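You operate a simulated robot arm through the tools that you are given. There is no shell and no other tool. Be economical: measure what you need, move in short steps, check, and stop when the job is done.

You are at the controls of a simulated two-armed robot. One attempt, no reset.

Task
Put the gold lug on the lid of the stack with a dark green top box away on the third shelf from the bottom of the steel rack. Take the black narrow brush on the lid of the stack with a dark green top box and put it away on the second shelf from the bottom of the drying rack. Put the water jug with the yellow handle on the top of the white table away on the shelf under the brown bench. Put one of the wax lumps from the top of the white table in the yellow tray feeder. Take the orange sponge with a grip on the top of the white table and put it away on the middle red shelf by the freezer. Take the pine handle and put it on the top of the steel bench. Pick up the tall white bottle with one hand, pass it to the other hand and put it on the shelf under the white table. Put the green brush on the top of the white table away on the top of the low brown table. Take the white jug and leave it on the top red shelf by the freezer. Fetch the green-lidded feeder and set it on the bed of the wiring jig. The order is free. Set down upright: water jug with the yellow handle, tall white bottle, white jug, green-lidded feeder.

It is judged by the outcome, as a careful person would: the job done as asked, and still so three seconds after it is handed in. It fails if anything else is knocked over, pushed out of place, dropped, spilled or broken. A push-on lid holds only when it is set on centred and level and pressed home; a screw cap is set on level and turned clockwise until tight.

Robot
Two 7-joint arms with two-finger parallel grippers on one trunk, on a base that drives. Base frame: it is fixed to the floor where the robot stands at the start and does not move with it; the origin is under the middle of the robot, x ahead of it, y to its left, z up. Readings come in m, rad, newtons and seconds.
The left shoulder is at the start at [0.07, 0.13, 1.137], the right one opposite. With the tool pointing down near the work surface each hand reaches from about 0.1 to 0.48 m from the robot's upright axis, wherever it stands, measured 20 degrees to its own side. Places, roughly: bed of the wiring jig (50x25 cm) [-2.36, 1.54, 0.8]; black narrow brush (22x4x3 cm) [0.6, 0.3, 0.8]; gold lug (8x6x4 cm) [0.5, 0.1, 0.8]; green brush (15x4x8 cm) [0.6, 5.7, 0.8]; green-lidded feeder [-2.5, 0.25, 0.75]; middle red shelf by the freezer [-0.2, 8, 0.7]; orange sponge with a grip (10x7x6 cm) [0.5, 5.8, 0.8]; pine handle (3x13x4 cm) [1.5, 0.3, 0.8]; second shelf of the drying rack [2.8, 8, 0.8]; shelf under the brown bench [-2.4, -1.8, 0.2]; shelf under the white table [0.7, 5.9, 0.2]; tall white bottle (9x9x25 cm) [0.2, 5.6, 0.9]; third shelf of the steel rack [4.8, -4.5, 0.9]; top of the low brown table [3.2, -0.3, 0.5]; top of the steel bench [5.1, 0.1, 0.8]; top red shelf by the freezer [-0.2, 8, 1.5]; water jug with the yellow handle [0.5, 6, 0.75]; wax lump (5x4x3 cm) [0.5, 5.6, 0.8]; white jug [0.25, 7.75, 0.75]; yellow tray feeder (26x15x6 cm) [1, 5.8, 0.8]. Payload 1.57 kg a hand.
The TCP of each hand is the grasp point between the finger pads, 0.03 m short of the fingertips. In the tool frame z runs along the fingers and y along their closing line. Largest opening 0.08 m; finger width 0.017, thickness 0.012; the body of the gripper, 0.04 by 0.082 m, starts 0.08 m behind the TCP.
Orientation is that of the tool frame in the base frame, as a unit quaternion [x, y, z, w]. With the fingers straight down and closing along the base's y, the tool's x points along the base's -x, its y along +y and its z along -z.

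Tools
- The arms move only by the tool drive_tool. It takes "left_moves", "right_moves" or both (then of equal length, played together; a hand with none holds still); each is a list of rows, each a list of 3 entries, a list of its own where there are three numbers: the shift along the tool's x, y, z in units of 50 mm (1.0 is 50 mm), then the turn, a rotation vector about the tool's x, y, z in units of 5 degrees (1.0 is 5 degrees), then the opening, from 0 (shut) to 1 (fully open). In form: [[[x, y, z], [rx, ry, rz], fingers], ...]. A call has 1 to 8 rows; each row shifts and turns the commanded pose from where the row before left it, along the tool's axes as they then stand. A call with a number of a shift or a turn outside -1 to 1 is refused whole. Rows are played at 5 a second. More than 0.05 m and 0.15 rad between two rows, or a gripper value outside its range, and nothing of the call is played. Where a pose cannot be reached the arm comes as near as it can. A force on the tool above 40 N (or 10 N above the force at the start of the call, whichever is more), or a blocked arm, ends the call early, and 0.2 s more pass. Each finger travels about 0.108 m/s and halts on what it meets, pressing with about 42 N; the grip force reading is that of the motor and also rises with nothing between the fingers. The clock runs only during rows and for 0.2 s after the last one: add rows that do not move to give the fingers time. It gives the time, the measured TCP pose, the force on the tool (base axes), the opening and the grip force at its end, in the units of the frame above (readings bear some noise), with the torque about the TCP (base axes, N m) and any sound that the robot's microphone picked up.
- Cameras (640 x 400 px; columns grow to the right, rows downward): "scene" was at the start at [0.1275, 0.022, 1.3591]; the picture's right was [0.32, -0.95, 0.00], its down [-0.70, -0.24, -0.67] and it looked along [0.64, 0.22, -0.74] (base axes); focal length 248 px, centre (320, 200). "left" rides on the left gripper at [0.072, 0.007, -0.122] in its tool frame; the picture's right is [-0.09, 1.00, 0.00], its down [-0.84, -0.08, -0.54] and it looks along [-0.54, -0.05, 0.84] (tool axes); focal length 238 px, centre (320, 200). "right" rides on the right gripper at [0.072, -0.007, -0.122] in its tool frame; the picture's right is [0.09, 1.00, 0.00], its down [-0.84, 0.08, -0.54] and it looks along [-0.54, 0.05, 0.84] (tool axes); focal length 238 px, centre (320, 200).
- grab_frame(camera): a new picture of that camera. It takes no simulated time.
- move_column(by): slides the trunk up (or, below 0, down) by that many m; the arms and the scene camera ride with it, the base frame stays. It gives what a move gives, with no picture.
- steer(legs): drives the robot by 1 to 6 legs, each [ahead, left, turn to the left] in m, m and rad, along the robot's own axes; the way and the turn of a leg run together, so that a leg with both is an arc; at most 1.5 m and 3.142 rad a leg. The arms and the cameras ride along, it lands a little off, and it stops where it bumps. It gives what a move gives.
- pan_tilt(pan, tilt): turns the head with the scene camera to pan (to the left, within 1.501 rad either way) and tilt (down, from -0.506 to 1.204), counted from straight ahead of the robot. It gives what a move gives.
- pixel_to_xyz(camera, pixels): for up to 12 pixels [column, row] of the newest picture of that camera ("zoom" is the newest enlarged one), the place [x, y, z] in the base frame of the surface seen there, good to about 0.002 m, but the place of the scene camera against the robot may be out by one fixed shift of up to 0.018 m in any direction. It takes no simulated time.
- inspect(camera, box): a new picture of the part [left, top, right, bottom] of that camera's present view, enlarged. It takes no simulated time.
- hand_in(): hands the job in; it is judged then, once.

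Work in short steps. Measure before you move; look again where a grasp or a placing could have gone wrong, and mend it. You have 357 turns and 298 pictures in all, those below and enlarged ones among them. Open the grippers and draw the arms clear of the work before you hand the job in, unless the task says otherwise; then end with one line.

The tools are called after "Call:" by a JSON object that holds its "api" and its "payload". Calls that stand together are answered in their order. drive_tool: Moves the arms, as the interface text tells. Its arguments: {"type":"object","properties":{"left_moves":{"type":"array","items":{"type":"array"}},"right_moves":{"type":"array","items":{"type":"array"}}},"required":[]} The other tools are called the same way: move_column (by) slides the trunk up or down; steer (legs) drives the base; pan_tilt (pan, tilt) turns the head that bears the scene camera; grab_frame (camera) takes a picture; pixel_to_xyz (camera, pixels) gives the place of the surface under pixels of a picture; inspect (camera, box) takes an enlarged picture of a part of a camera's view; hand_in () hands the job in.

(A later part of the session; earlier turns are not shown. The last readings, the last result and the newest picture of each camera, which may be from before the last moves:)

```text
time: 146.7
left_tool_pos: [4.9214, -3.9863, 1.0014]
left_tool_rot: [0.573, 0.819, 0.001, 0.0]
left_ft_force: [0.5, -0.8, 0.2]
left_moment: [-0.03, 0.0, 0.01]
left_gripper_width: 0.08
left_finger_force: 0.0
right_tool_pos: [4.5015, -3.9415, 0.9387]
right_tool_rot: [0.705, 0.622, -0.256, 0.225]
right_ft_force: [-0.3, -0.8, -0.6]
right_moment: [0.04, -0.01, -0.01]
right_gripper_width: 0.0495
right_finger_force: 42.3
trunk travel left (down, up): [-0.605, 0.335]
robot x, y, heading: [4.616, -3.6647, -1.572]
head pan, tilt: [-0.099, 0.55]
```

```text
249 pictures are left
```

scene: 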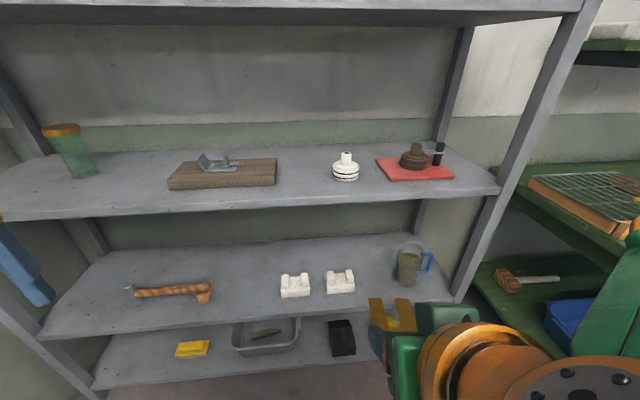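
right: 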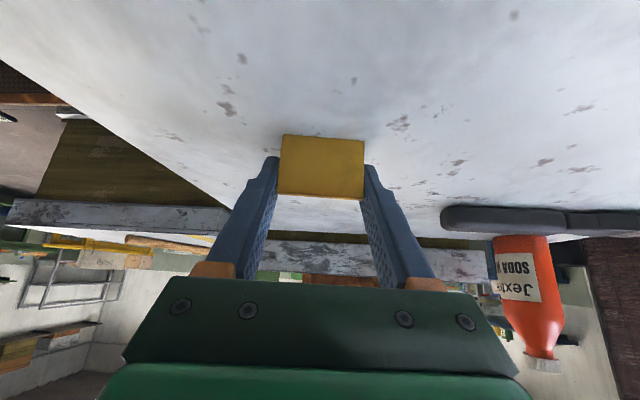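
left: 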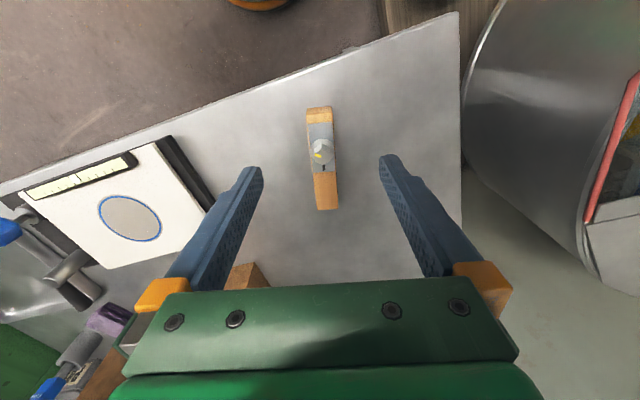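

The gap at (303,178) between the board and the white fitting is free. I measure it and the shelf above.

Call:
{"api": "pixel_to_xyz", "payload": {"camera": "scene", "pixels": [[277, 185], [305, 185], [332, 178], [305, 204], [305, 165], [300, 20], [360, 200], [240, 205]]}}

Call:
{"api": "grab_frame", "payload": {"camera": "right"}}

```text
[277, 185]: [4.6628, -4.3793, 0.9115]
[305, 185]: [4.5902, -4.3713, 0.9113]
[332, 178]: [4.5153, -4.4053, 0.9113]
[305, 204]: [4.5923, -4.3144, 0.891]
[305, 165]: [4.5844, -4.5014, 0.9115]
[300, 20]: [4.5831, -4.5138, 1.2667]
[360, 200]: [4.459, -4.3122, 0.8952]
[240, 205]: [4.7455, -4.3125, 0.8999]
```

```text
248 pictures are left
```

right: 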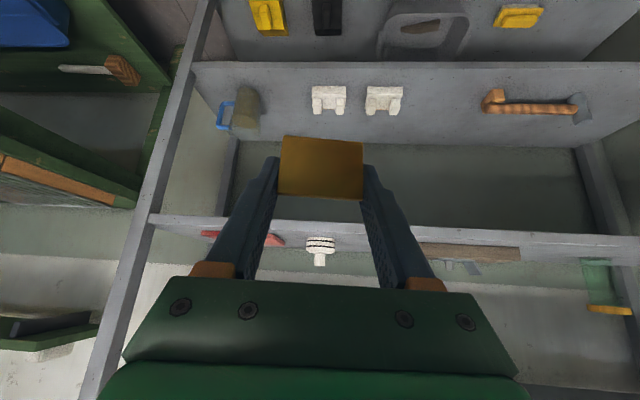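

Shelf top is 0.90 with 0.34 m clearance. I pull the left hand back, raise the trunk 4 cm, then drive closer with the lug lined up to x≈4.588.

Call:
{"api": "drive_tool", "payload": {"left_moves": [[[0.9, 0, 0], [0, 0, 0], 0.5], [[0.9, 0, 0], [0, 0, 0], 0], [[0, 0, -0.8], [0, 0, 0], 0]]}}

Call:
{"api": "move_column", "payload": {"by": 0.05}}

Call:
{"api": "steer", "payload": {"legs": [[0.0, 0.085, 0.0], [0.27, 0.0, 0.0]]}}

Call:
{"api": "grab_frame", "payload": {"camera": "right"}}

```text
time: 147.5
left_tool_pos: [4.8883, -3.9021, 1.0404]
left_tool_rot: [0.574, 0.819, 0.001, -0.001]
left_ft_force: [-0.8, 0.3, 0.5]
left_moment: [0.0, -0.05, -0.02]
left_gripper_width: 0.0
left_finger_force: 21.6
right_tool_pos: [4.4999, -3.9426, 0.9385]
right_tool_rot: [0.706, 0.621, -0.255, 0.226]
right_ft_force: [-0.1, -1.2, -1.2]
right_moment: [0.04, -0.06, 0.0]
right_gripper_width: 0.0496
right_finger_force: 41.9
trunk travel left (down, up): [-0.605, 0.335]
robot x, y, heading: [4.6168, -3.6664, -1.569]
head pan, tilt: [-0.099, 0.55]
```

```text
time: 148.4
left_tool_pos: [4.8913, -3.9022, 1.0907]
left_tool_rot: [0.574, 0.819, 0.001, -0.001]
left_ft_force: [0.2, 0.3, 0.0]
left_moment: [0.02, 0.02, 0.02]
left_gripper_width: 0.0
left_finger_force: 21.1
right_tool_pos: [4.5014, -3.9433, 0.9884]
right_tool_rot: [0.706, 0.621, -0.256, 0.224]
right_ft_force: [-0.3, -0.3, -1.7]
right_moment: [-0.01, 0.0, -0.01]
right_gripper_width: 0.0495
right_finger_force: 42.3
trunk travel left (down, up): [-0.655, 0.285]
robot x, y, heading: [4.6155, -3.6646, -1.571]
head pan, tilt: [-0.099, 0.55]
```

```text
time: 151.0
left_tool_pos: [4.9747, -4.172, 1.0908]
left_tool_rot: [0.574, 0.819, 0.0, 0.0]
left_ft_force: [0.0, 0.1, 1.3]
left_moment: [0.0, -0.01, 0.01]
left_gripper_width: 0.0001
left_finger_force: 21.1
right_tool_pos: [4.5853, -4.2121, 0.9892]
right_tool_rot: [0.705, 0.621, -0.257, 0.225]
right_ft_force: [0.4, -0.4, -1.5]
right_moment: [0.06, -0.02, -0.01]
right_gripper_width: 0.0492
right_finger_force: 41.7
trunk travel left (down, up): [-0.655, 0.285]
robot x, y, heading: [4.6947, -3.9344, -1.573]
head pan, tilt: [-0.099, 0.55]
```

```text
247 pictures are left
```

right: 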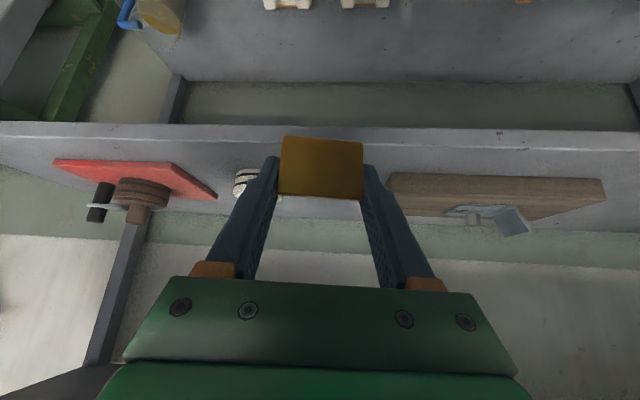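

Call:
{"api": "pixel_to_xyz", "payload": {"camera": "right", "pixels": [[375, 165], [262, 160], [380, 145], [390, 180], [258, 172], [388, 205], [320, 128]]}}

```text
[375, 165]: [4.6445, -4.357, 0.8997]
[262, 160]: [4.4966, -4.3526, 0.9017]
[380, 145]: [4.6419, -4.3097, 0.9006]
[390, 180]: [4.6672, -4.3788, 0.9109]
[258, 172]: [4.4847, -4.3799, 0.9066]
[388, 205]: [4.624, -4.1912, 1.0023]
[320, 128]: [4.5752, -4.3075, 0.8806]
```

Shelf at 0.9005. I move the lug forward over the spot at current height.

Call:
{"api": "drive_tool", "payload": {"right_moves": [[[-0.655, 0.133, 0.55], [0, 0, 0], 0], [[-0.655, 0.133, 0.55], [0, 0, 0], 0], [[-0.655, 0.133, 0.55], [0, 0, 0], 0], [[-0.655, 0.133, 0.55], [0, 0, 0], 0], [[0, 0, 0], [0, 0, 0], 0]]}}

Call:
{"api": "grab_frame", "payload": {"camera": "right"}}

```text
time: 152.2
left_tool_pos: [4.9735, -4.1722, 1.0909]
left_tool_rot: [0.574, 0.819, 0.0, 0.0]
left_ft_force: [-0.1, 0.6, -1.4]
left_moment: [-0.04, -0.01, -0.05]
left_gripper_width: 0.0
left_finger_force: 21.1
right_tool_pos: [4.5902, -4.3862, 0.989]
right_tool_rot: [0.705, 0.621, -0.256, 0.225]
right_ft_force: [0.1, 0.9, -1.5]
right_moment: [0.03, 0.01, -0.03]
right_gripper_width: 0.0496
right_finger_force: 42.0
trunk travel left (down, up): [-0.655, 0.285]
robot x, y, heading: [4.706, -3.9368, -1.576]
head pan, tilt: [-0.099, 0.55]
```

```text
246 pictures are left
```

right: 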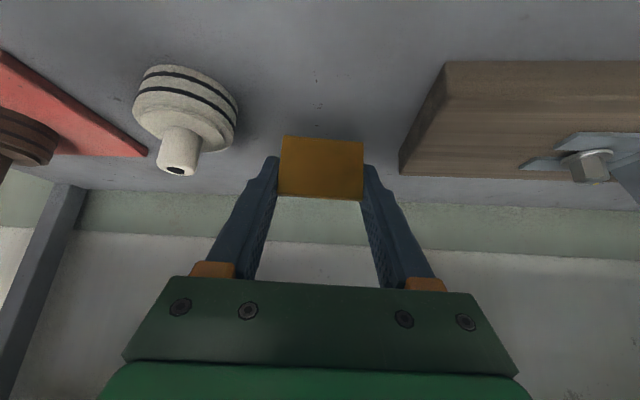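

Clear on both sides. I lower 5.4 cm onto the shelf.

Call:
{"api": "drive_tool", "payload": {"right_moves": [[[0.347, 0, 0.414], [0, 0, 0], 0], [[0.347, 0, 0.414], [0, 0, 0], 0], [[0.013, 0, 0.015], [0, 0, 0], 0], [[0, 0, 0], [0, 0, 0], 0]]}}

Call:
{"api": "drive_tool", "payload": {"right_moves": [[[0, 0, 0], [0, 0, 0], 0.7], [[0, 0, 0], [0, 0, 0], 0.85], [[0, 0, 0], [0, 0, 0], 0.85], [[-0.4, 0, -0.5], [0, 0, 0], 0.85], [[-0.4, 0, -0.5], [0, 0, 0], 0.85], [[0, 0, -0.9], [0, 0, 0], 0.85], [[0.6, 0, -0.7], [0, 0, 0], 0.85], [[0.6, 0, -0.7], [0, 0, 0], 0.85]]}}

Call:
{"api": "grab_frame", "payload": {"camera": "right"}}

```text
time: 153.2
left_tool_pos: [4.9737, -4.172, 1.091]
left_tool_rot: [0.574, 0.819, 0.0, 0.0]
left_ft_force: [0.2, 0.0, 0.2]
left_moment: [0.02, -0.01, 0.01]
left_gripper_width: 0.0002
left_finger_force: 21.2
right_tool_pos: [4.5898, -4.3859, 0.9348]
right_tool_rot: [0.706, 0.621, -0.256, 0.225]
right_ft_force: [-0.2, 0.5, 0.0]
right_moment: [-0.02, 0.06, 0.0]
right_gripper_width: 0.0493
right_finger_force: 42.0
trunk travel left (down, up): [-0.655, 0.285]
robot x, y, heading: [4.7039, -3.9397, -1.574]
head pan, tilt: [-0.099, 0.55]
```

```text
time: 155.0
left_tool_pos: [4.9737, -4.1705, 1.0916]
left_tool_rot: [0.574, 0.819, -0.001, 0.0]
left_ft_force: [1.0, 0.3, -0.2]
left_moment: [-0.03, -0.02, 0.01]
left_gripper_width: 0.0
left_finger_force: 21.4
right_tool_pos: [4.6044, -4.263, 1.0475]
right_tool_rot: [0.706, 0.62, -0.257, 0.225]
right_ft_force: [-0.1, 0.1, -0.9]
right_moment: [-0.01, 0.02, -0.01]
right_gripper_width: 0.0679
right_finger_force: 0.1
trunk travel left (down, up): [-0.655, 0.285]
robot x, y, heading: [4.6984, -3.9373, -1.572]
head pan, tilt: [-0.099, 0.55]
```

```text
245 pictures are left
```

right: 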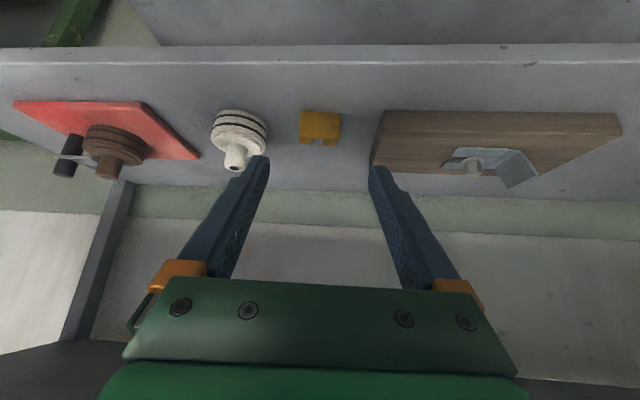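

The lug sits on the third shelf. Next is the feeder and jig in the west; I drive back the way I came to (2.2,-1.95) and turn to face +y.

Call:
{"api": "steer", "payload": {"legs": [[-0.27, 0.0, 0.0], [0.0, -1.0, 0.0], [-0.2, -0.4, 0.0], [0.0, -1.1, 0.0], [-1.5, 0.0, 0.0], [0, 0, 3.14]]}}

Call:
{"api": "pan_tilt", "payload": {"pan": 0.4, "tilt": 0.5}}

Call:
{"api": "grab_frame", "payload": {"camera": "scene"}}

```text
time: 183.7
left_tool_pos: [1.9647, -1.698, 1.0908]
left_tool_rot: [0.819, -0.574, -0.001, 0.0]
left_ft_force: [-0.3, -0.1, -0.2]
left_moment: [0.03, -0.01, -0.03]
left_gripper_width: 0.0
left_finger_force: 21.6
right_tool_pos: [2.3349, -1.6057, 1.0477]
right_tool_rot: [-0.621, 0.706, 0.224, 0.256]
right_ft_force: [-0.4, 0.1, 0.9]
right_moment: [0.03, 0.0, -0.01]
right_gripper_width: 0.0678
right_finger_force: 0.0
trunk travel left (down, up): [-0.655, 0.285]
robot x, y, heading: [2.2349, -1.9359, 1.565]
head pan, tilt: [-0.099, 0.55]
```

```text
time: 184.6
left_tool_pos: [1.9661, -1.6981, 1.0893]
left_tool_rot: [0.819, -0.574, 0.001, 0.0]
left_ft_force: [0.5, -0.5, 0.0]
left_moment: [0.02, -0.04, -0.01]
left_gripper_width: 0.0
left_finger_force: 20.7
right_tool_pos: [2.3348, -1.6054, 1.0458]
right_tool_rot: [-0.621, 0.706, 0.224, 0.256]
right_ft_force: [-0.6, -0.5, 0.9]
right_moment: [-0.03, -0.01, 0.01]
right_gripper_width: 0.068
right_finger_force: 0.0
trunk travel left (down, up): [-0.655, 0.285]
robot x, y, heading: [2.2403, -1.9355, 1.568]
head pan, tilt: [0.4, 0.499]
```

```text
244 pictures are left
```

scene: 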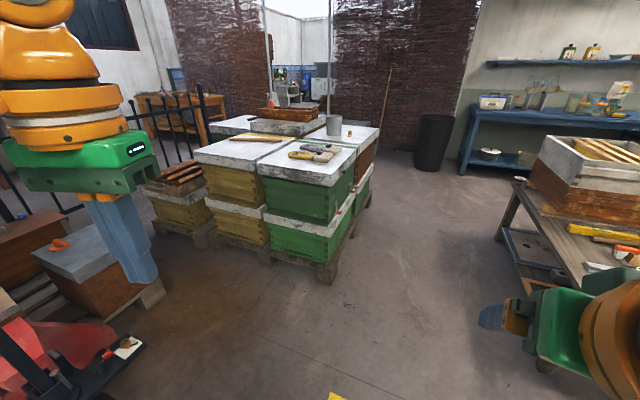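

The corridor north is clear. I drive to y≈0.95, turn to face -x and go along the aisle to x≈0.6.

Call:
{"api": "steer", "payload": {"legs": [[1.45, 0.02, 0.0], [1.42, 0.0, 0.0], [0, 0, 1.57], [1.5, 0.0, 0.0]]}}

Call:
{"api": "pan_tilt", "payload": {"pan": 0.0, "tilt": 0.5}}

Call:
{"api": "grab_frame", "payload": {"camera": "scene"}}

```text
time: 209.3
left_tool_pos: [0.5037, 0.6456, 1.0893]
left_tool_rot: [0.984, 0.178, 0.001, 0.0]
left_ft_force: [-0.2, 0.9, -0.1]
left_moment: [0.01, -0.02, 0.01]
left_gripper_width: 0.0
left_finger_force: 20.7
right_tool_pos: [0.405, 1.0141, 1.048]
right_tool_rot: [0.939, -0.056, -0.34, -0.021]
right_ft_force: [0.6, 0.6, 0.1]
right_moment: [0.0, 0.0, -0.01]
right_gripper_width: 0.0683
right_finger_force: 0.0
trunk travel left (down, up): [-0.655, 0.285]
robot x, y, heading: [0.7362, 0.9191, -3.137]
head pan, tilt: [0.4, 0.499]
```

```text
time: 210.1
left_tool_pos: [0.5036, 0.6461, 1.0912]
left_tool_rot: [0.984, 0.177, 0.0, 0.001]
left_ft_force: [-0.5, -0.4, -0.1]
left_moment: [0.0, -0.01, -0.02]
left_gripper_width: 0.0
left_finger_force: 21.3
right_tool_pos: [0.4072, 1.014, 1.0474]
right_tool_rot: [0.939, -0.056, -0.34, -0.021]
right_ft_force: [0.0, 0.6, -0.4]
right_moment: [0.01, 0.01, 0.01]
right_gripper_width: 0.0682
right_finger_force: 0.0
trunk travel left (down, up): [-0.655, 0.285]
robot x, y, heading: [0.7345, 0.9181, -3.137]
head pan, tilt: [0.0, 0.499]
```

```text
243 pictures are left
```

scene: 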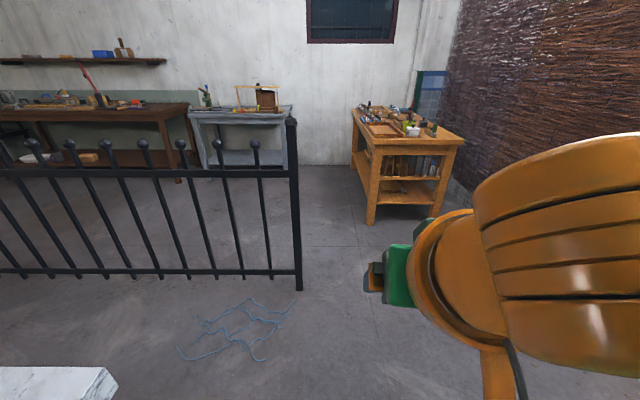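

West: a fence with its end at (298,290), a grey table (240,130) and the wooden jig bench (405,150). I measure and zoom.

Call:
{"api": "pixel_to_xyz", "payload": {"camera": "scene", "pixels": [[298, 288], [10, 275], [370, 222], [430, 215], [355, 110], [460, 140], [240, 112], [200, 112], [290, 112], [180, 180], [285, 165], [240, 330]]}}

Call:
{"api": "inspect", "payload": {"camera": "scene", "box": [170, 60, 480, 230]}}

```text
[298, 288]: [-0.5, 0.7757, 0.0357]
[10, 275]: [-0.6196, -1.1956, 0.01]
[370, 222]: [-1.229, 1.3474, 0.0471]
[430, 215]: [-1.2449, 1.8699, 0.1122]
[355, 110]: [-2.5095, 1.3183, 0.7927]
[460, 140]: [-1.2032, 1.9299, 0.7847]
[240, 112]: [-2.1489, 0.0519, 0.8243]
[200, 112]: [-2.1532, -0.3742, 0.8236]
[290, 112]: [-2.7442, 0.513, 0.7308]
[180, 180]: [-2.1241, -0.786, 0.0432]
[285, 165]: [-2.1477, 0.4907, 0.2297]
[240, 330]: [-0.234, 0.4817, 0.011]
```

```text
2.06 times, centred on (325, 145) of scene
```

zoom: 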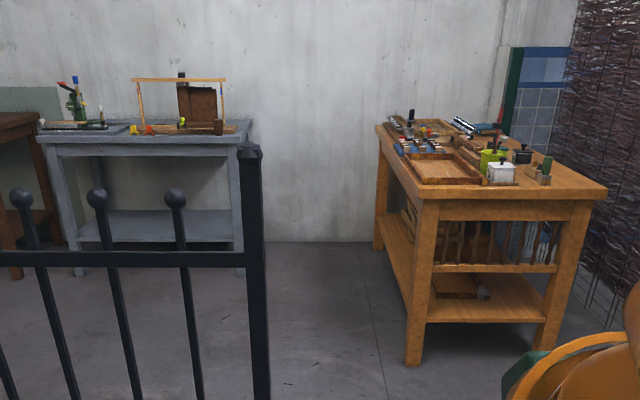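

I strafe right to y≈1.22 to clear the fence end and drive to x≈-0.75, then look again.

Call:
{"api": "steer", "payload": {"legs": [[0.0, -0.3, 0.0], [1.45, 0.0, 0.0]]}}

Call:
{"api": "pan_tilt", "payload": {"pan": 0.15, "tilt": 0.5}}

Call:
{"api": "grab_frame", "payload": {"camera": "scene"}}

Call:
{"api": "inspect", "payload": {"camera": "scene", "box": [100, 90, 340, 240]}}

```text
time: 218.9
left_tool_pos: [-0.9316, 0.9578, 1.0905]
left_tool_rot: [0.986, 0.166, 0.0, 0.0]
left_ft_force: [-0.1, -0.2, -0.6]
left_moment: [-0.01, 0.03, -0.01]
left_gripper_width: 0.0001
left_finger_force: 21.8
right_tool_pos: [-1.02, 1.3288, 1.0468]
right_tool_rot: [0.938, -0.066, -0.34, -0.025]
right_ft_force: [-0.6, -0.6, 0.7]
right_moment: [-0.06, 0.02, 0.0]
right_gripper_width: 0.0681
right_finger_force: 0.0
trunk travel left (down, up): [-0.655, 0.285]
robot x, y, heading: [-0.6954, 1.228, 3.122]
head pan, tilt: [0.0, 0.499]
```

```text
time: 219.6
left_tool_pos: [-0.9338, 0.9591, 1.091]
left_tool_rot: [0.986, 0.165, 0.001, -0.001]
left_ft_force: [0.0, 0.6, 0.8]
left_moment: [0.02, -0.01, 0.04]
left_gripper_width: 0.0
left_finger_force: 21.2
right_tool_pos: [-1.021, 1.3295, 1.0467]
right_tool_rot: [0.938, -0.067, -0.34, -0.025]
right_ft_force: [0.2, -0.3, 0.0]
right_moment: [-0.01, 0.03, -0.03]
right_gripper_width: 0.0677
right_finger_force: 0.0
trunk travel left (down, up): [-0.655, 0.285]
robot x, y, heading: [-0.6947, 1.2269, 3.124]
head pan, tilt: [0.15, 0.499]
```

```text
241 pictures are left
```

scene: 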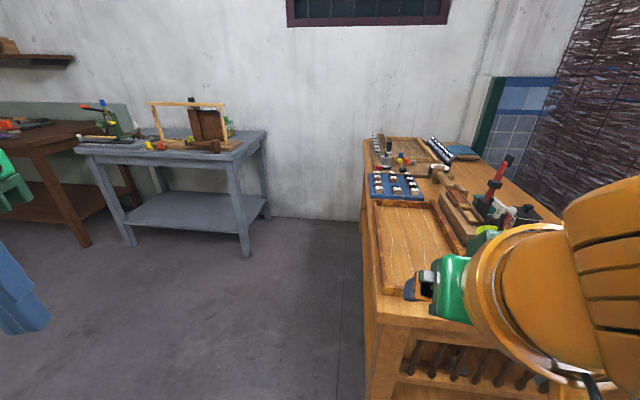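

```text
2.67 times, centred on (220, 165) of scene
```

zoom: 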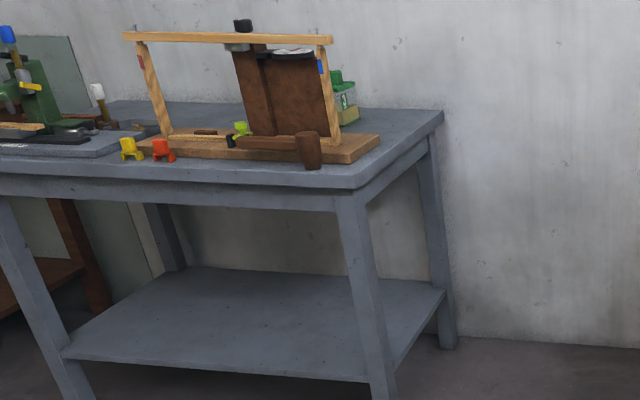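

The green-lidded feeder shows behind the brown frame at zoom (342,95). I measure it and the two tray-like jigs on the wooden bench at (410,245) and (405,150).

Call:
{"api": "pixel_to_xyz", "payload": {"camera": "zoom", "pixels": [[338, 85], [345, 110], [320, 100], [356, 150], [435, 115], [360, 185]]}}

Call:
{"api": "pixel_to_xyz", "payload": {"camera": "scene", "pixels": [[410, 245], [375, 205], [430, 205], [384, 290], [405, 150], [378, 140], [420, 140], [400, 160], [395, 185], [365, 140], [235, 250]]}}

Call:
{"api": "inspect", "payload": {"camera": "scene", "box": [350, 120, 510, 220]}}

```text
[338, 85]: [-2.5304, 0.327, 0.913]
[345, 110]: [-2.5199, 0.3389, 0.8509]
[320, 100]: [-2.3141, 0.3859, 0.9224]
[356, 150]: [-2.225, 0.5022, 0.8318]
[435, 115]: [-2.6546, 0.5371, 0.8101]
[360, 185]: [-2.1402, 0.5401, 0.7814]
```

```text
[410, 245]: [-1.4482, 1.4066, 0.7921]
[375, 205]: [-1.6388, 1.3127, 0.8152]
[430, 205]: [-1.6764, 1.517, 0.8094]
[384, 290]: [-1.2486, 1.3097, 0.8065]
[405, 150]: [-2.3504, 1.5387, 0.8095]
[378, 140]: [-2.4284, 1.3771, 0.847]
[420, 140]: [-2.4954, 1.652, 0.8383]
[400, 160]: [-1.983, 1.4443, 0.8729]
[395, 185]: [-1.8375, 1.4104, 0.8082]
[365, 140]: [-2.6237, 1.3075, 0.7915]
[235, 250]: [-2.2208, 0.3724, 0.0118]
```

```text
4.00 times, centred on (430, 170) of scene
```

zoom: 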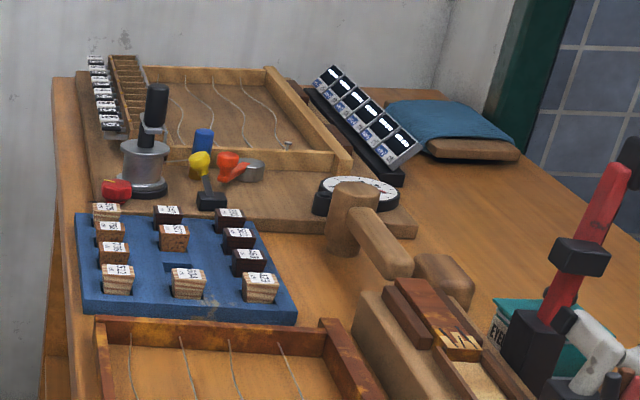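

The jar is reachable only from the gap between the two tables (y 0.54–1.31), facing -y. I drive to (-1.45, 0.92), turn to face -y, and look.

Call:
{"api": "steer", "payload": {"legs": [[0.6, 0.29, 0.0], [0.15, 0.0, 0.0], [0, 0, 1.59], [0.0, -0.35, 0.0]]}}

Call:
{"api": "pan_tilt", "payload": {"pan": -0.6, "tilt": 0.55}}

Call:
{"api": "grab_frame", "payload": {"camera": "scene"}}

```text
time: 229.9
left_tool_pos: [-1.5212, 0.719, 1.0917]
left_tool_rot: [0.576, 0.818, 0.0, -0.002]
left_ft_force: [0.1, -0.7, 0.0]
left_moment: [0.01, 0.01, -0.02]
left_gripper_width: 0.0
left_finger_force: 21.1
right_tool_pos: [-1.8917, 0.6264, 1.0485]
right_tool_rot: [0.706, 0.621, -0.255, 0.224]
right_ft_force: [-0.2, 0.1, 0.9]
right_moment: [0.0, -0.03, 0.01]
right_gripper_width: 0.0679
right_finger_force: 0.0
trunk travel left (down, up): [-0.655, 0.285]
robot x, y, heading: [-1.793, 0.9599, -1.58]
head pan, tilt: [0.15, 0.499]
```

```text
time: 231.1
left_tool_pos: [-1.5221, 0.7193, 1.0906]
left_tool_rot: [0.575, 0.818, 0.0, -0.001]
left_ft_force: [-0.8, 0.5, 0.5]
left_moment: [0.0, -0.01, -0.01]
left_gripper_width: 0.0
left_finger_force: 21.2
right_tool_pos: [-1.8935, 0.6275, 1.0484]
right_tool_rot: [0.708, 0.62, -0.256, 0.223]
right_ft_force: [0.0, 0.4, -0.6]
right_moment: [0.03, 0.02, 0.02]
right_gripper_width: 0.0679
right_finger_force: 0.0
trunk travel left (down, up): [-0.655, 0.285]
robot x, y, heading: [-1.797, 0.9569, -1.577]
head pan, tilt: [-0.6, 0.55]
```

```text
238 pictures are left
```

scene: 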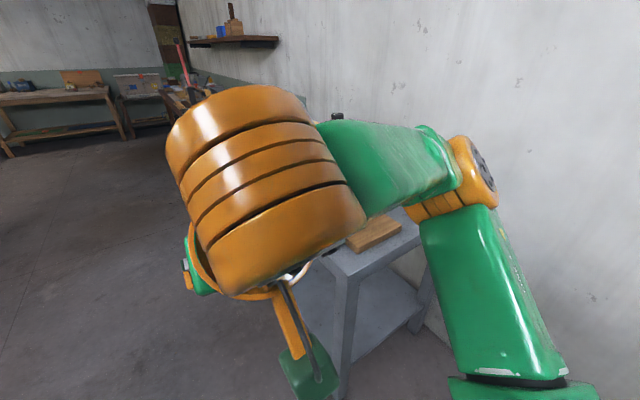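

The arm blocks the view. I strafe 0.35 m more to the right and look with both cameras.

Call:
{"api": "steer", "payload": {"legs": [[0.0, -0.38, 0.0]]}}

Call:
{"api": "pan_tilt", "payload": {"pan": -0.2, "tilt": 0.75}}

Call:
{"api": "grab_frame", "payload": {"camera": "scene"}}

Call:
{"api": "grab_frame", "payload": {"camera": "right"}}

```text
time: 233.5
left_tool_pos: [-1.9036, 0.7226, 1.0906]
left_tool_rot: [0.575, 0.818, 0.0, -0.001]
left_ft_force: [0.7, 0.4, -0.2]
left_moment: [0.0, -0.01, -0.01]
left_gripper_width: 0.0001
left_finger_force: 21.4
right_tool_pos: [-2.2726, 0.6305, 1.0465]
right_tool_rot: [0.707, 0.62, -0.257, 0.224]
right_ft_force: [0.7, -0.2, 0.3]
right_moment: [-0.01, 0.0, -0.03]
right_gripper_width: 0.0678
right_finger_force: 0.0
trunk travel left (down, up): [-0.655, 0.285]
robot x, y, heading: [-2.1763, 0.9601, -1.572]
head pan, tilt: [-0.6, 0.55]
```

```text
time: 234.3
left_tool_pos: [-1.9043, 0.7209, 1.091]
left_tool_rot: [0.575, 0.818, 0.0, 0.0]
left_ft_force: [0.2, -0.1, -1.3]
left_moment: [0.0, 0.01, 0.0]
left_gripper_width: 0.0
left_finger_force: 21.5
right_tool_pos: [-2.2736, 0.6288, 1.047]
right_tool_rot: [0.707, 0.62, -0.256, 0.224]
right_ft_force: [-0.5, 0.2, -0.4]
right_moment: [-0.02, 0.01, 0.01]
right_gripper_width: 0.0683
right_finger_force: 0.1
trunk travel left (down, up): [-0.655, 0.285]
robot x, y, heading: [-2.1736, 0.9614, -1.578]
head pan, tilt: [-0.201, 0.75]
```

```text
237 pictures are left
```

scene: 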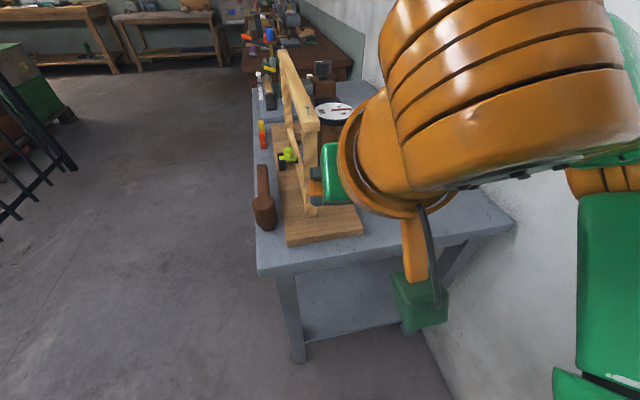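

```text
236 pictures are left
```

right: 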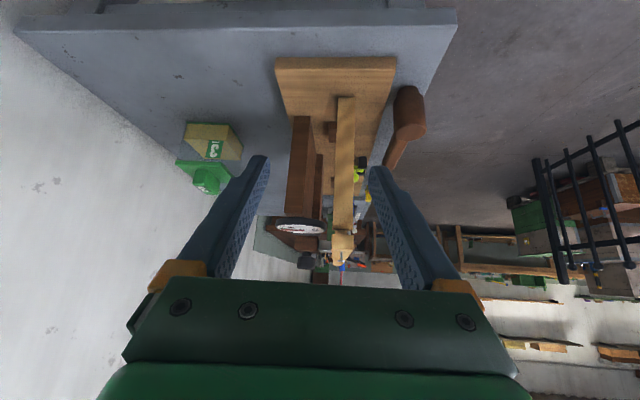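

The feeder (yellowish square body with green lid) is visible in the right camera at (210,155). I zoom and measure.

Call:
{"api": "inspect", "payload": {"camera": "right", "box": [150, 100, 278, 220]}}

Call:
{"api": "pixel_to_xyz", "payload": {"camera": "right", "pixels": [[185, 125], [230, 124], [241, 155], [190, 145], [180, 162], [225, 178], [203, 180], [215, 148], [280, 60], [395, 60], [250, 20], [300, 115]]}}

```text
3.33 times, centred on (214, 160) of right
```

zoom: 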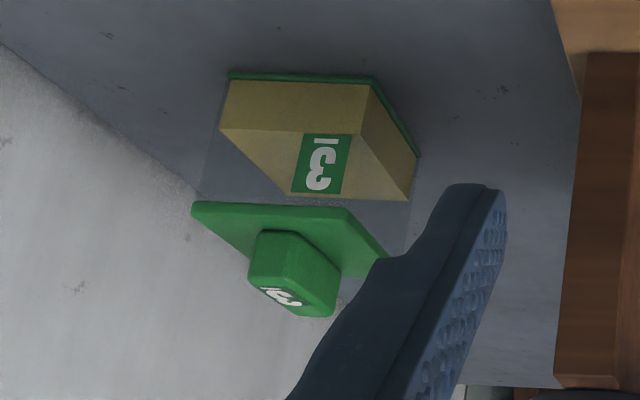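

```text
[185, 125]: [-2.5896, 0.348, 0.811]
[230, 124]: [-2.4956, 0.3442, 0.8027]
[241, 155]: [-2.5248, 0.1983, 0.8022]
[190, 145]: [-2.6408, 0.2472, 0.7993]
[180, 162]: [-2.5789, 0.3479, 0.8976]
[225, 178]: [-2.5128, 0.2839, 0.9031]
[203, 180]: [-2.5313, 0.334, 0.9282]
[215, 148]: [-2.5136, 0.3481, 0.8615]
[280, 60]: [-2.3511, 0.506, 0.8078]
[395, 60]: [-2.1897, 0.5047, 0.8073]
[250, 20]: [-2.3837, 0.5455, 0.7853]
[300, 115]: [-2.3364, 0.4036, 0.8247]
```

Call:
{"api": "pixel_to_xyz", "payload": {"camera": "zoom", "pixels": [[229, 77], [372, 82], [416, 156], [225, 120], [362, 128], [195, 208], [345, 212], [386, 256], [262, 235], [330, 250], [290, 262], [255, 270]]}}

```text
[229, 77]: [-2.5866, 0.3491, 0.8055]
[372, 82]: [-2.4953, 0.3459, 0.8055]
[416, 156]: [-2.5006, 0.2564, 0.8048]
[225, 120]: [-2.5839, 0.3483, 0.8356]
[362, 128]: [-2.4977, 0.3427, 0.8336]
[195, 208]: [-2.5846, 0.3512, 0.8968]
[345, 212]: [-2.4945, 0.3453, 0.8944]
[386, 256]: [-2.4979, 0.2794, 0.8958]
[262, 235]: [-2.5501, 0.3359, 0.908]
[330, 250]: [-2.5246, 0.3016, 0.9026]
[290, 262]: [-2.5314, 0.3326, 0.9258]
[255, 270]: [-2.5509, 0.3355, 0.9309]
```

The body is ~8.7 cm wide, too wide for a side grip; the lid's knob (~3 cm) is the handle. I check where the wall is and enlarge the knob's edges.

Call:
{"api": "pixel_to_xyz", "payload": {"camera": "right", "pixels": [[60, 200], [150, 220], [100, 120], [160, 170]]}}

Call:
{"api": "pixel_to_xyz", "payload": {"camera": "scene", "pixels": [[560, 40], [500, 300], [540, 250], [298, 358], [470, 205], [310, 60], [255, 230]]}}

```text
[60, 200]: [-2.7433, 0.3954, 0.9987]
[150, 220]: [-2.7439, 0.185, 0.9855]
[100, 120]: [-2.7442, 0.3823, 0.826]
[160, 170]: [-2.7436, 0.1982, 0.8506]
```

```text
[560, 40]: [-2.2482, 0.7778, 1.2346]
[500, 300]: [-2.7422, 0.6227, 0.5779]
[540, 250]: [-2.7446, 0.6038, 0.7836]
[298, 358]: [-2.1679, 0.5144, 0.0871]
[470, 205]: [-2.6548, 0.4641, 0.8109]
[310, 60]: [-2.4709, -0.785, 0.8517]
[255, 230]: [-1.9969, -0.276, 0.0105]
```

The wall is at x=-2.744, so I'll use the left arm with the base turned further right. I raise the trunk 0.25 m (elbows above the frame), turn to about -140° and move close.

Call:
{"api": "move_column", "payload": {"by": 0.25}}

Call:
{"api": "steer", "payload": {"legs": [[0, 0, -0.866], [0.18, 0.026, 0.0]]}}

Call:
{"api": "pan_tilt", "payload": {"pan": 0.4, "tilt": 0.9}}

Call:
{"api": "grab_frame", "payload": {"camera": "scene"}}

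```text
time: 236.9
left_tool_pos: [-1.9043, 0.7221, 1.3411]
left_tool_rot: [0.575, 0.818, 0.001, -0.001]
left_ft_force: [-0.6, -0.1, 0.2]
left_moment: [0.04, 0.02, -0.03]
left_gripper_width: 0.0
left_finger_force: 20.9
right_tool_pos: [-2.273, 0.6295, 1.2966]
right_tool_rot: [0.707, 0.62, -0.256, 0.224]
right_ft_force: [0.4, -0.6, 0.3]
right_moment: [0.01, 0.0, -0.01]
right_gripper_width: 0.068
right_finger_force: 0.0
trunk travel left (down, up): [-0.905, 0.035]
robot x, y, heading: [-2.1779, 0.9597, -1.577]
head pan, tilt: [-0.201, 0.75]
```

```text
time: 240.7
left_tool_pos: [-2.3024, 0.4673, 1.3413]
left_tool_rot: [0.867, 0.498, -0.002, -0.001]
left_ft_force: [-0.2, 0.1, -0.4]
left_moment: [-0.01, 0.05, 0.02]
left_gripper_width: 0.0
left_finger_force: 21.0
right_tool_pos: [-2.6106, 0.6911, 1.2981]
right_tool_rot: [0.902, 0.263, -0.329, 0.096]
right_ft_force: [0.4, 0.3, -0.1]
right_moment: [-0.02, 0.06, 0.0]
right_gripper_width: 0.0681
right_finger_force: 0.0
trunk travel left (down, up): [-0.905, 0.035]
robot x, y, heading: [-2.2968, 0.8256, -2.451]
head pan, tilt: [-0.201, 0.75]
```

```text
time: 241.7
left_tool_pos: [-2.3052, 0.4623, 1.3406]
left_tool_rot: [0.867, 0.498, 0.001, 0.0]
left_ft_force: [-0.2, 0.2, -0.3]
left_moment: [0.0, 0.03, 0.0]
left_gripper_width: 0.0
left_finger_force: 21.1
right_tool_pos: [-2.6141, 0.6871, 1.2975]
right_tool_rot: [0.903, 0.263, -0.327, 0.095]
right_ft_force: [0.1, 0.0, 0.6]
right_moment: [0.01, -0.03, 0.02]
right_gripper_width: 0.0679
right_finger_force: 0.0
trunk travel left (down, up): [-0.905, 0.035]
robot x, y, heading: [-2.295, 0.827, -2.448]
head pan, tilt: [0.4, 0.901]
```

```text
234 pictures are left
```

scene: 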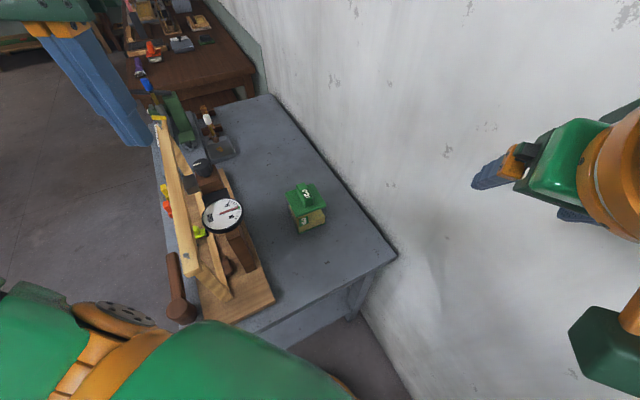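

The feeder is clear to the left hand. I yaw it to -90° and pitch it 35° while open, staying high.

Call:
{"api": "drive_tool", "payload": {"left_moves": [[[0, 0, 0], [0, 0, -1], 0.5], [[0, 0, 0], [0, 0, -1], 0.8], [[0, 0, 0], [0, 0, -1], 0.8], [[0, 0, 0], [0, 0, -1], 0.8], [[0, 0, 0], [0, 0, -1], 0.8], [[0, 0, 0], [0, 0, -1], 0.8], [[0, 0, 0], [0, -1, 0], 0.8], [[0, 0, 0], [0, -1, 0], 0.8]]}}

Call:
{"api": "drive_tool", "payload": {"left_moves": [[[0, 0, 0], [0, -1, 0], 0.8], [[0, 0, 0], [0, -1, 0], 0.8], [[0, 0, 0], [0, -1, 0], 0.8], [[0, 0, 0], [0, -1, 0], 0.8], [[0, 0, 0], [0, -1, 0], 0.8]]}}

```text
time: 243.5
left_tool_pos: [-2.3039, 0.4633, 1.3409]
left_tool_rot: [0.706, 0.703, -0.062, 0.061]
left_ft_force: [0.8, -0.3, -0.5]
left_moment: [0.01, -0.01, 0.01]
left_gripper_width: 0.0639
left_finger_force: 0.0
right_tool_pos: [-2.613, 0.6873, 1.2976]
right_tool_rot: [0.903, 0.263, -0.328, 0.095]
right_ft_force: [-0.6, 0.4, -0.2]
right_moment: [0.01, -0.02, -0.01]
right_gripper_width: 0.0682
right_finger_force: 0.0
trunk travel left (down, up): [-0.905, 0.035]
robot x, y, heading: [-2.2976, 0.8222, -2.46]
head pan, tilt: [0.4, 0.901]
```

```text
time: 244.7
left_tool_pos: [-2.3035, 0.464, 1.3398]
left_tool_rot: [0.676, 0.673, -0.214, 0.212]
left_ft_force: [0.3, -0.1, -0.1]
left_moment: [0.03, 0.0, -0.03]
left_gripper_width: 0.0641
left_finger_force: 0.1
right_tool_pos: [-2.6142, 0.6888, 1.2974]
right_tool_rot: [0.902, 0.263, -0.328, 0.096]
right_ft_force: [-0.6, 0.2, -0.1]
right_moment: [0.01, -0.03, 0.02]
right_gripper_width: 0.0681
right_finger_force: 0.0
trunk travel left (down, up): [-0.905, 0.035]
robot x, y, heading: [-2.2993, 0.8231, -2.459]
head pan, tilt: [0.4, 0.901]
```

Now toward a point above and in front of the knob.

Call:
{"api": "drive_tool", "payload": {"left_moves": [[[0.203, -0.594, 0.743], [0, 0, 0], 0.8], [[0.203, -0.594, 0.743], [0, 0, 0], 0.8], [[0.203, -0.594, 0.743], [0, 0, 0], 0.8], [[0.203, -0.594, 0.743], [0, 0, 0], 0.8], [[0.203, -0.594, 0.743], [0, 0, 0], 0.8], [[0.203, -0.594, 0.743], [0, 0, 0], 0.8], [[0.203, -0.594, 0.743], [0, 0, 0], 0.8], [[0.203, -0.594, 0.743], [0, 0, 0], 0.8]]}}

Call:
{"api": "grab_frame", "payload": {"camera": "left"}}

Call:
{"api": "grab_frame", "payload": {"camera": "scene"}}

```text
time: 246.5
left_tool_pos: [-2.4908, 0.3505, 1.0729]
left_tool_rot: [0.676, 0.673, -0.213, 0.211]
left_ft_force: [-0.8, -0.9, -0.3]
left_moment: [-0.01, -0.01, 0.04]
left_gripper_width: 0.0641
left_finger_force: 0.1
left hand out of reach, approached as far as the arm can: row 7, 8
right_tool_pos: [-2.6113, 0.6875, 1.2973]
right_tool_rot: [0.902, 0.262, -0.329, 0.094]
right_ft_force: [0.7, -0.5, -0.8]
right_moment: [-0.02, 0.01, -0.02]
right_gripper_width: 0.0682
right_finger_force: 0.1
trunk travel left (down, up): [-0.905, 0.035]
robot x, y, heading: [-2.2964, 0.8256, -2.449]
head pan, tilt: [0.4, 0.901]
```

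```text
233 pictures are left
```

left: 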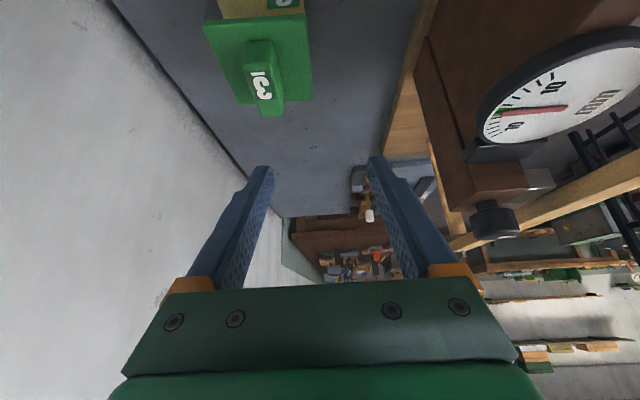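

```text
232 pictures are left
```

scene: 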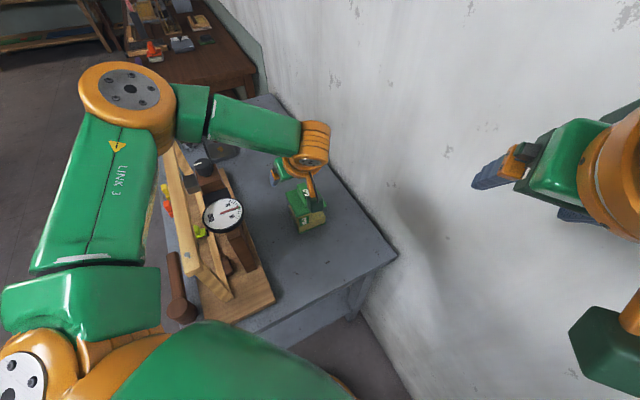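

The arm falls short by 5 cm. I rise a bit, turn the base another 0.25 rad right and creep closer, and lower the trunk 10 cm.

Call:
{"api": "drive_tool", "payload": {"left_moves": [[[-0.5, 0.3, -0.7], [0, 0, 0], 0.8], [[-0.5, 0.3, -0.7], [0, 0, 0], 0.8], [[-0.5, 0.3, -0.7], [0, 0, 0], 0.8]]}}

Call:
{"api": "steer", "payload": {"legs": [[0, 0, -0.25], [0.045, 0.0, 0.0]]}}

Call:
{"api": "move_column", "payload": {"by": -0.1}}

Call:
{"api": "grab_frame", "payload": {"camera": "left"}}

```text
time: 247.3
left_tool_pos: [-2.445, 0.35, 1.2027]
left_tool_rot: [0.675, 0.674, -0.213, 0.212]
left_ft_force: [0.8, -0.1, -0.1]
left_moment: [0.01, -0.01, -0.03]
left_gripper_width: 0.0643
left_finger_force: 0.1
right_tool_pos: [-2.6118, 0.688, 1.2972]
right_tool_rot: [0.902, 0.263, -0.329, 0.094]
right_ft_force: [0.7, 0.6, -0.7]
right_moment: [0.02, 0.01, 0.0]
right_gripper_width: 0.068
right_finger_force: 0.1
trunk travel left (down, up): [-0.905, 0.035]
robot x, y, heading: [-2.2983, 0.8249, -2.452]
head pan, tilt: [0.4, 0.901]
```

```text
time: 249.1
left_tool_pos: [-2.5942, 0.3853, 1.2061]
left_tool_rot: [0.754, 0.583, -0.241, 0.181]
left_ft_force: [0.6, 0.3, 0.2]
left_moment: [-0.02, 0.03, -0.01]
left_gripper_width: 0.0637
left_finger_force: 0.1
right_tool_pos: [-2.6687, 0.7554, 1.3004]
right_tool_rot: [0.927, 0.147, -0.34, 0.053]
right_ft_force: [0.1, 0.2, 1.2]
right_moment: [-0.02, 0.07, -0.03]
right_gripper_width: 0.068
right_finger_force: 0.1
trunk travel left (down, up): [-0.905, 0.035]
robot x, y, heading: [-2.3426, 0.8034, -2.701]
head pan, tilt: [0.4, 0.901]
```

```text
time: 250.4
left_tool_pos: [-2.6004, 0.3827, 1.103]
left_tool_rot: [0.755, 0.582, -0.239, 0.183]
left_ft_force: [0.6, -0.1, -0.4]
left_moment: [-0.03, 0.0, 0.03]
left_gripper_width: 0.0639
left_finger_force: 0.1
right_tool_pos: [-2.6767, 0.7509, 1.1982]
right_tool_rot: [0.929, 0.146, -0.337, 0.053]
right_ft_force: [0.4, -0.1, -0.5]
right_moment: [0.01, -0.02, 0.02]
right_gripper_width: 0.068
right_finger_force: 0.2
trunk travel left (down, up): [-0.805, 0.135]
robot x, y, heading: [-2.3413, 0.8013, -2.709]
head pan, tilt: [0.4, 0.901]
```

```text
231 pictures are left
```

left: 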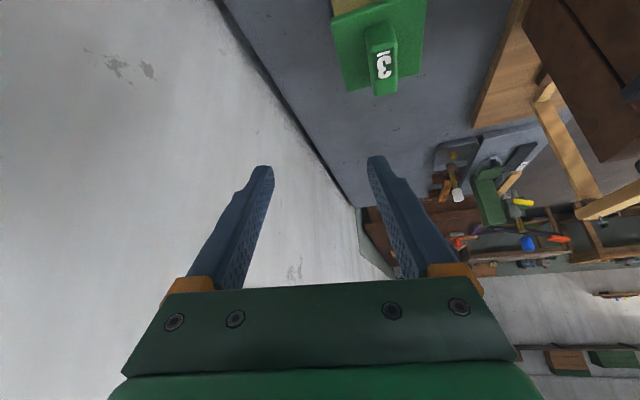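

I draw the right hand back from the wall, and yaw the left back to -90° with pitch 50°; and measure the knob.

Call:
{"api": "pixel_to_xyz", "payload": {"camera": "left", "pixels": [[368, 45], [393, 45], [375, 92], [396, 92], [384, 70], [365, 28], [390, 25], [345, 85], [423, 70], [332, 15]]}}

Call:
{"api": "drive_tool", "payload": {"left_moves": [[[0, 0, 0], [-0.563, 0, -0.803], 0.8], [[0, 0, 0], [-0.563, 0, -0.803], 0.8], [[0, 0, 0], [-0.563, 0, -0.803], 0.8], [[0, 0, 0], [0, -1, 0], 0.8], [[0, 0, 0], [0, -1, 0], 0.8], [[0, 0, 0], [0, -1, 0], 0.8]], "right_moves": [[[0.5, 0, -0.5], [0, 0, 0], 0.85], [[0.5, 0, -0.5], [0, 0, 0], 0.85], [[0.5, 0, -0.5], [0, 0, 0], 0.85], [[0, 0, 0], [0, 0, 0], 0.85], [[0, 0, 0], [0, 0, 0], 0.85], [[0, 0, 0], [0, 0, 0], 0.85]]}}

Call:
{"api": "grab_frame", "payload": {"camera": "left"}}

```text
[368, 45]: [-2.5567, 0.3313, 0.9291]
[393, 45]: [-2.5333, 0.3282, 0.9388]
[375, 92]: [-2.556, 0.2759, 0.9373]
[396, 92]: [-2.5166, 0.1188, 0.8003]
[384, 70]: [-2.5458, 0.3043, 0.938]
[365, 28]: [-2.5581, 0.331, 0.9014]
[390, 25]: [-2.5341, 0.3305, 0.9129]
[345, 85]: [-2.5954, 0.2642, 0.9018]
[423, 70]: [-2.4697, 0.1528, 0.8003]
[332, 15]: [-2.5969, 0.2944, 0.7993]
```

```text
time: 251.8
left_tool_pos: [-2.6015, 0.3821, 1.1037]
left_tool_rot: [0.641, 0.641, -0.3, 0.298]
left_ft_force: [-0.2, 0.5, 0.4]
left_moment: [0.01, -0.03, -0.01]
left_gripper_width: 0.0638
left_finger_force: 0.1
right_tool_pos: [-2.577, 0.7835, 1.2065]
right_tool_rot: [0.929, 0.147, -0.337, 0.052]
right_ft_force: [0.2, -0.9, 0.4]
right_moment: [0.0, 0.01, 0.01]
right_gripper_width: 0.0679
right_finger_force: 0.1
trunk travel left (down, up): [-0.805, 0.135]
robot x, y, heading: [-2.3393, 0.806, -2.703]
head pan, tilt: [0.4, 0.901]
```

```text
230 pictures are left
```

left: 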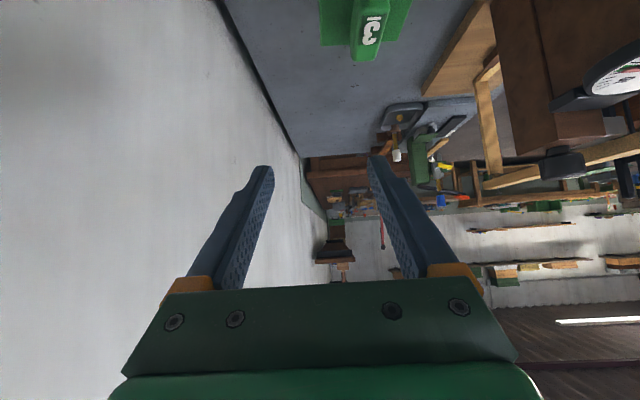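

The knob is a bar x -2.558…-2.533, y 0.27…0.331, z 0.90…0.938: ideal for this grip. I move to a hover point before it.

Call:
{"api": "drive_tool", "payload": {"left_moves": [[[0.402, 0.373, 0.703], [0, 0, 0], 0.8], [[0.402, 0.373, 0.703], [0, 0, 0], 0.8], [[0.402, 0.373, 0.703], [0, 0, 0], 0.8], [[0, 0, 0], [0, 0, 0], 0.8]]}}

Call:
{"api": "grab_frame", "payload": {"camera": "left"}}

```text
time: 252.8
left_tool_pos: [-2.5463, 0.34, 0.9871]
left_tool_rot: [0.641, 0.641, -0.298, 0.298]
left_ft_force: [-0.4, 0.6, -0.7]
left_moment: [-0.01, -0.01, 0.0]
left_gripper_width: 0.0641
left_finger_force: 0.0
right_tool_pos: [-2.5781, 0.7839, 1.2078]
right_tool_rot: [0.928, 0.146, -0.337, 0.053]
right_ft_force: [0.1, -0.8, -0.5]
right_moment: [0.01, 0.02, -0.02]
right_gripper_width: 0.0679
right_finger_force: 0.0
trunk travel left (down, up): [-0.805, 0.135]
robot x, y, heading: [-2.3392, 0.8029, -2.702]
head pan, tilt: [0.4, 0.901]
```

```text
229 pictures are left
```

left: 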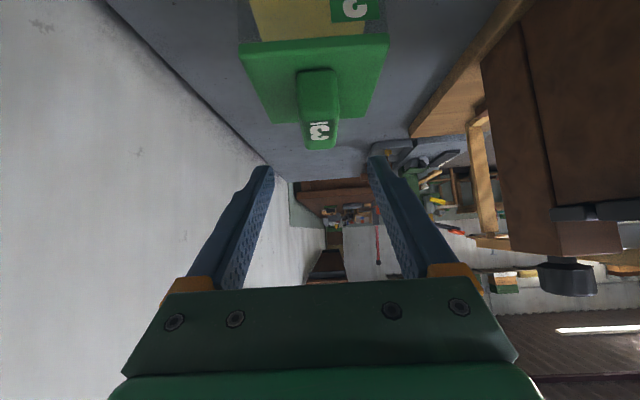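

Centred. I advance onto the knob and close.

Call:
{"api": "drive_tool", "payload": {"left_moves": [[[0.168, 0.01, 0.624], [0, 0, 0], 0.8], [[0.168, 0.01, 0.624], [0, 0, 0], 0.8], [[0, 0, 0], [0, 0, 0], 0.8], [[0, 0, 0], [0, 0, 0], 0], [[0, 0, 0], [0, 0, 0], 0], [[0, 0, 0], [0, 0, 0], 0]]}}

Call:
{"api": "grab_frame", "payload": {"camera": "left"}}

```text
time: 254.2
left_tool_pos: [-2.5459, 0.3039, 0.9361]
left_tool_rot: [0.641, 0.641, -0.299, 0.298]
left_ft_force: [0.2, 2.2, 0.2]
left_moment: [0.0, 0.15, -0.06]
left_gripper_width: 0.0289
left_finger_force: 38.9
right_tool_pos: [-2.5771, 0.7848, 1.2081]
right_tool_rot: [0.928, 0.148, -0.337, 0.054]
right_ft_force: [-0.2, -0.6, -0.3]
right_moment: [-0.01, 0.02, 0.01]
right_gripper_width: 0.0681
right_finger_force: 0.1
trunk travel left (down, up): [-0.805, 0.135]
robot x, y, heading: [-2.3401, 0.8067, -2.704]
head pan, tilt: [0.4, 0.901]
```

```text
228 pictures are left
```

left: 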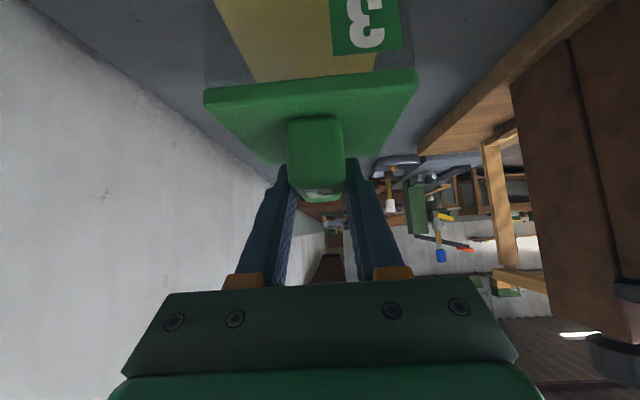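

Gripped (29 mm). I lift just 1 cm to test whether the body comes along with the lid.

Call:
{"api": "drive_tool", "payload": {"left_moves": [[[-0.077, 0, -0.064], [0, 0, 0], 0], [[-0.077, 0, -0.064], [0, 0, 0], 0], [[0, 0, 0], [0, 0, 0], 0]]}}

Call:
{"api": "grab_frame", "payload": {"camera": "left"}}

Call:
{"api": "inspect", "payload": {"camera": "scene", "box": [260, 160, 360, 250]}}

```text
time: 255.0
left_tool_pos: [-2.5465, 0.3031, 0.9454]
left_tool_rot: [0.642, 0.641, -0.298, 0.298]
left_ft_force: [-0.4, 0.2, -5.4]
left_moment: [0.03, 0.01, -0.02]
left_gripper_width: 0.0289
left_finger_force: 38.7
right_tool_pos: [-2.5775, 0.7826, 1.2068]
right_tool_rot: [0.929, 0.148, -0.336, 0.053]
right_ft_force: [0.8, 1.4, 0.4]
right_moment: [0.01, 0.03, 0.03]
right_gripper_width: 0.068
right_finger_force: 0.0
trunk travel left (down, up): [-0.805, 0.135]
robot x, y, heading: [-2.3374, 0.8034, -2.704]
head pan, tilt: [0.4, 0.901]
```

```text
227 pictures are left
```

left: 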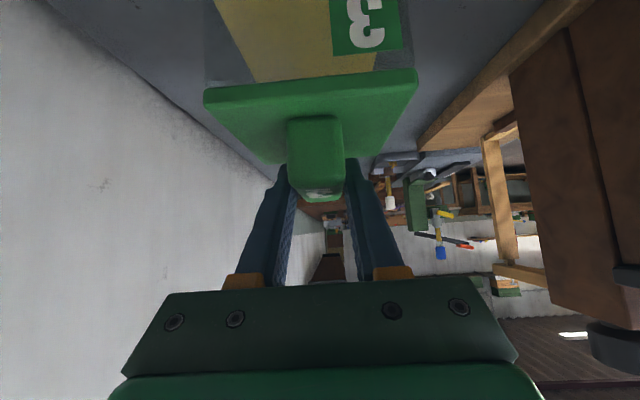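

```text
4.44 times, centred on (310, 205) of scene
```

zoom: 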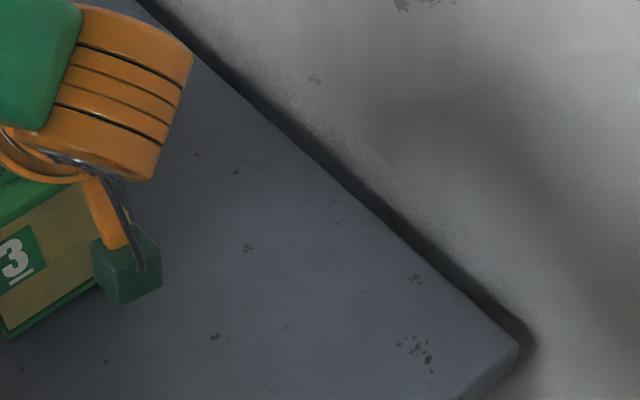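

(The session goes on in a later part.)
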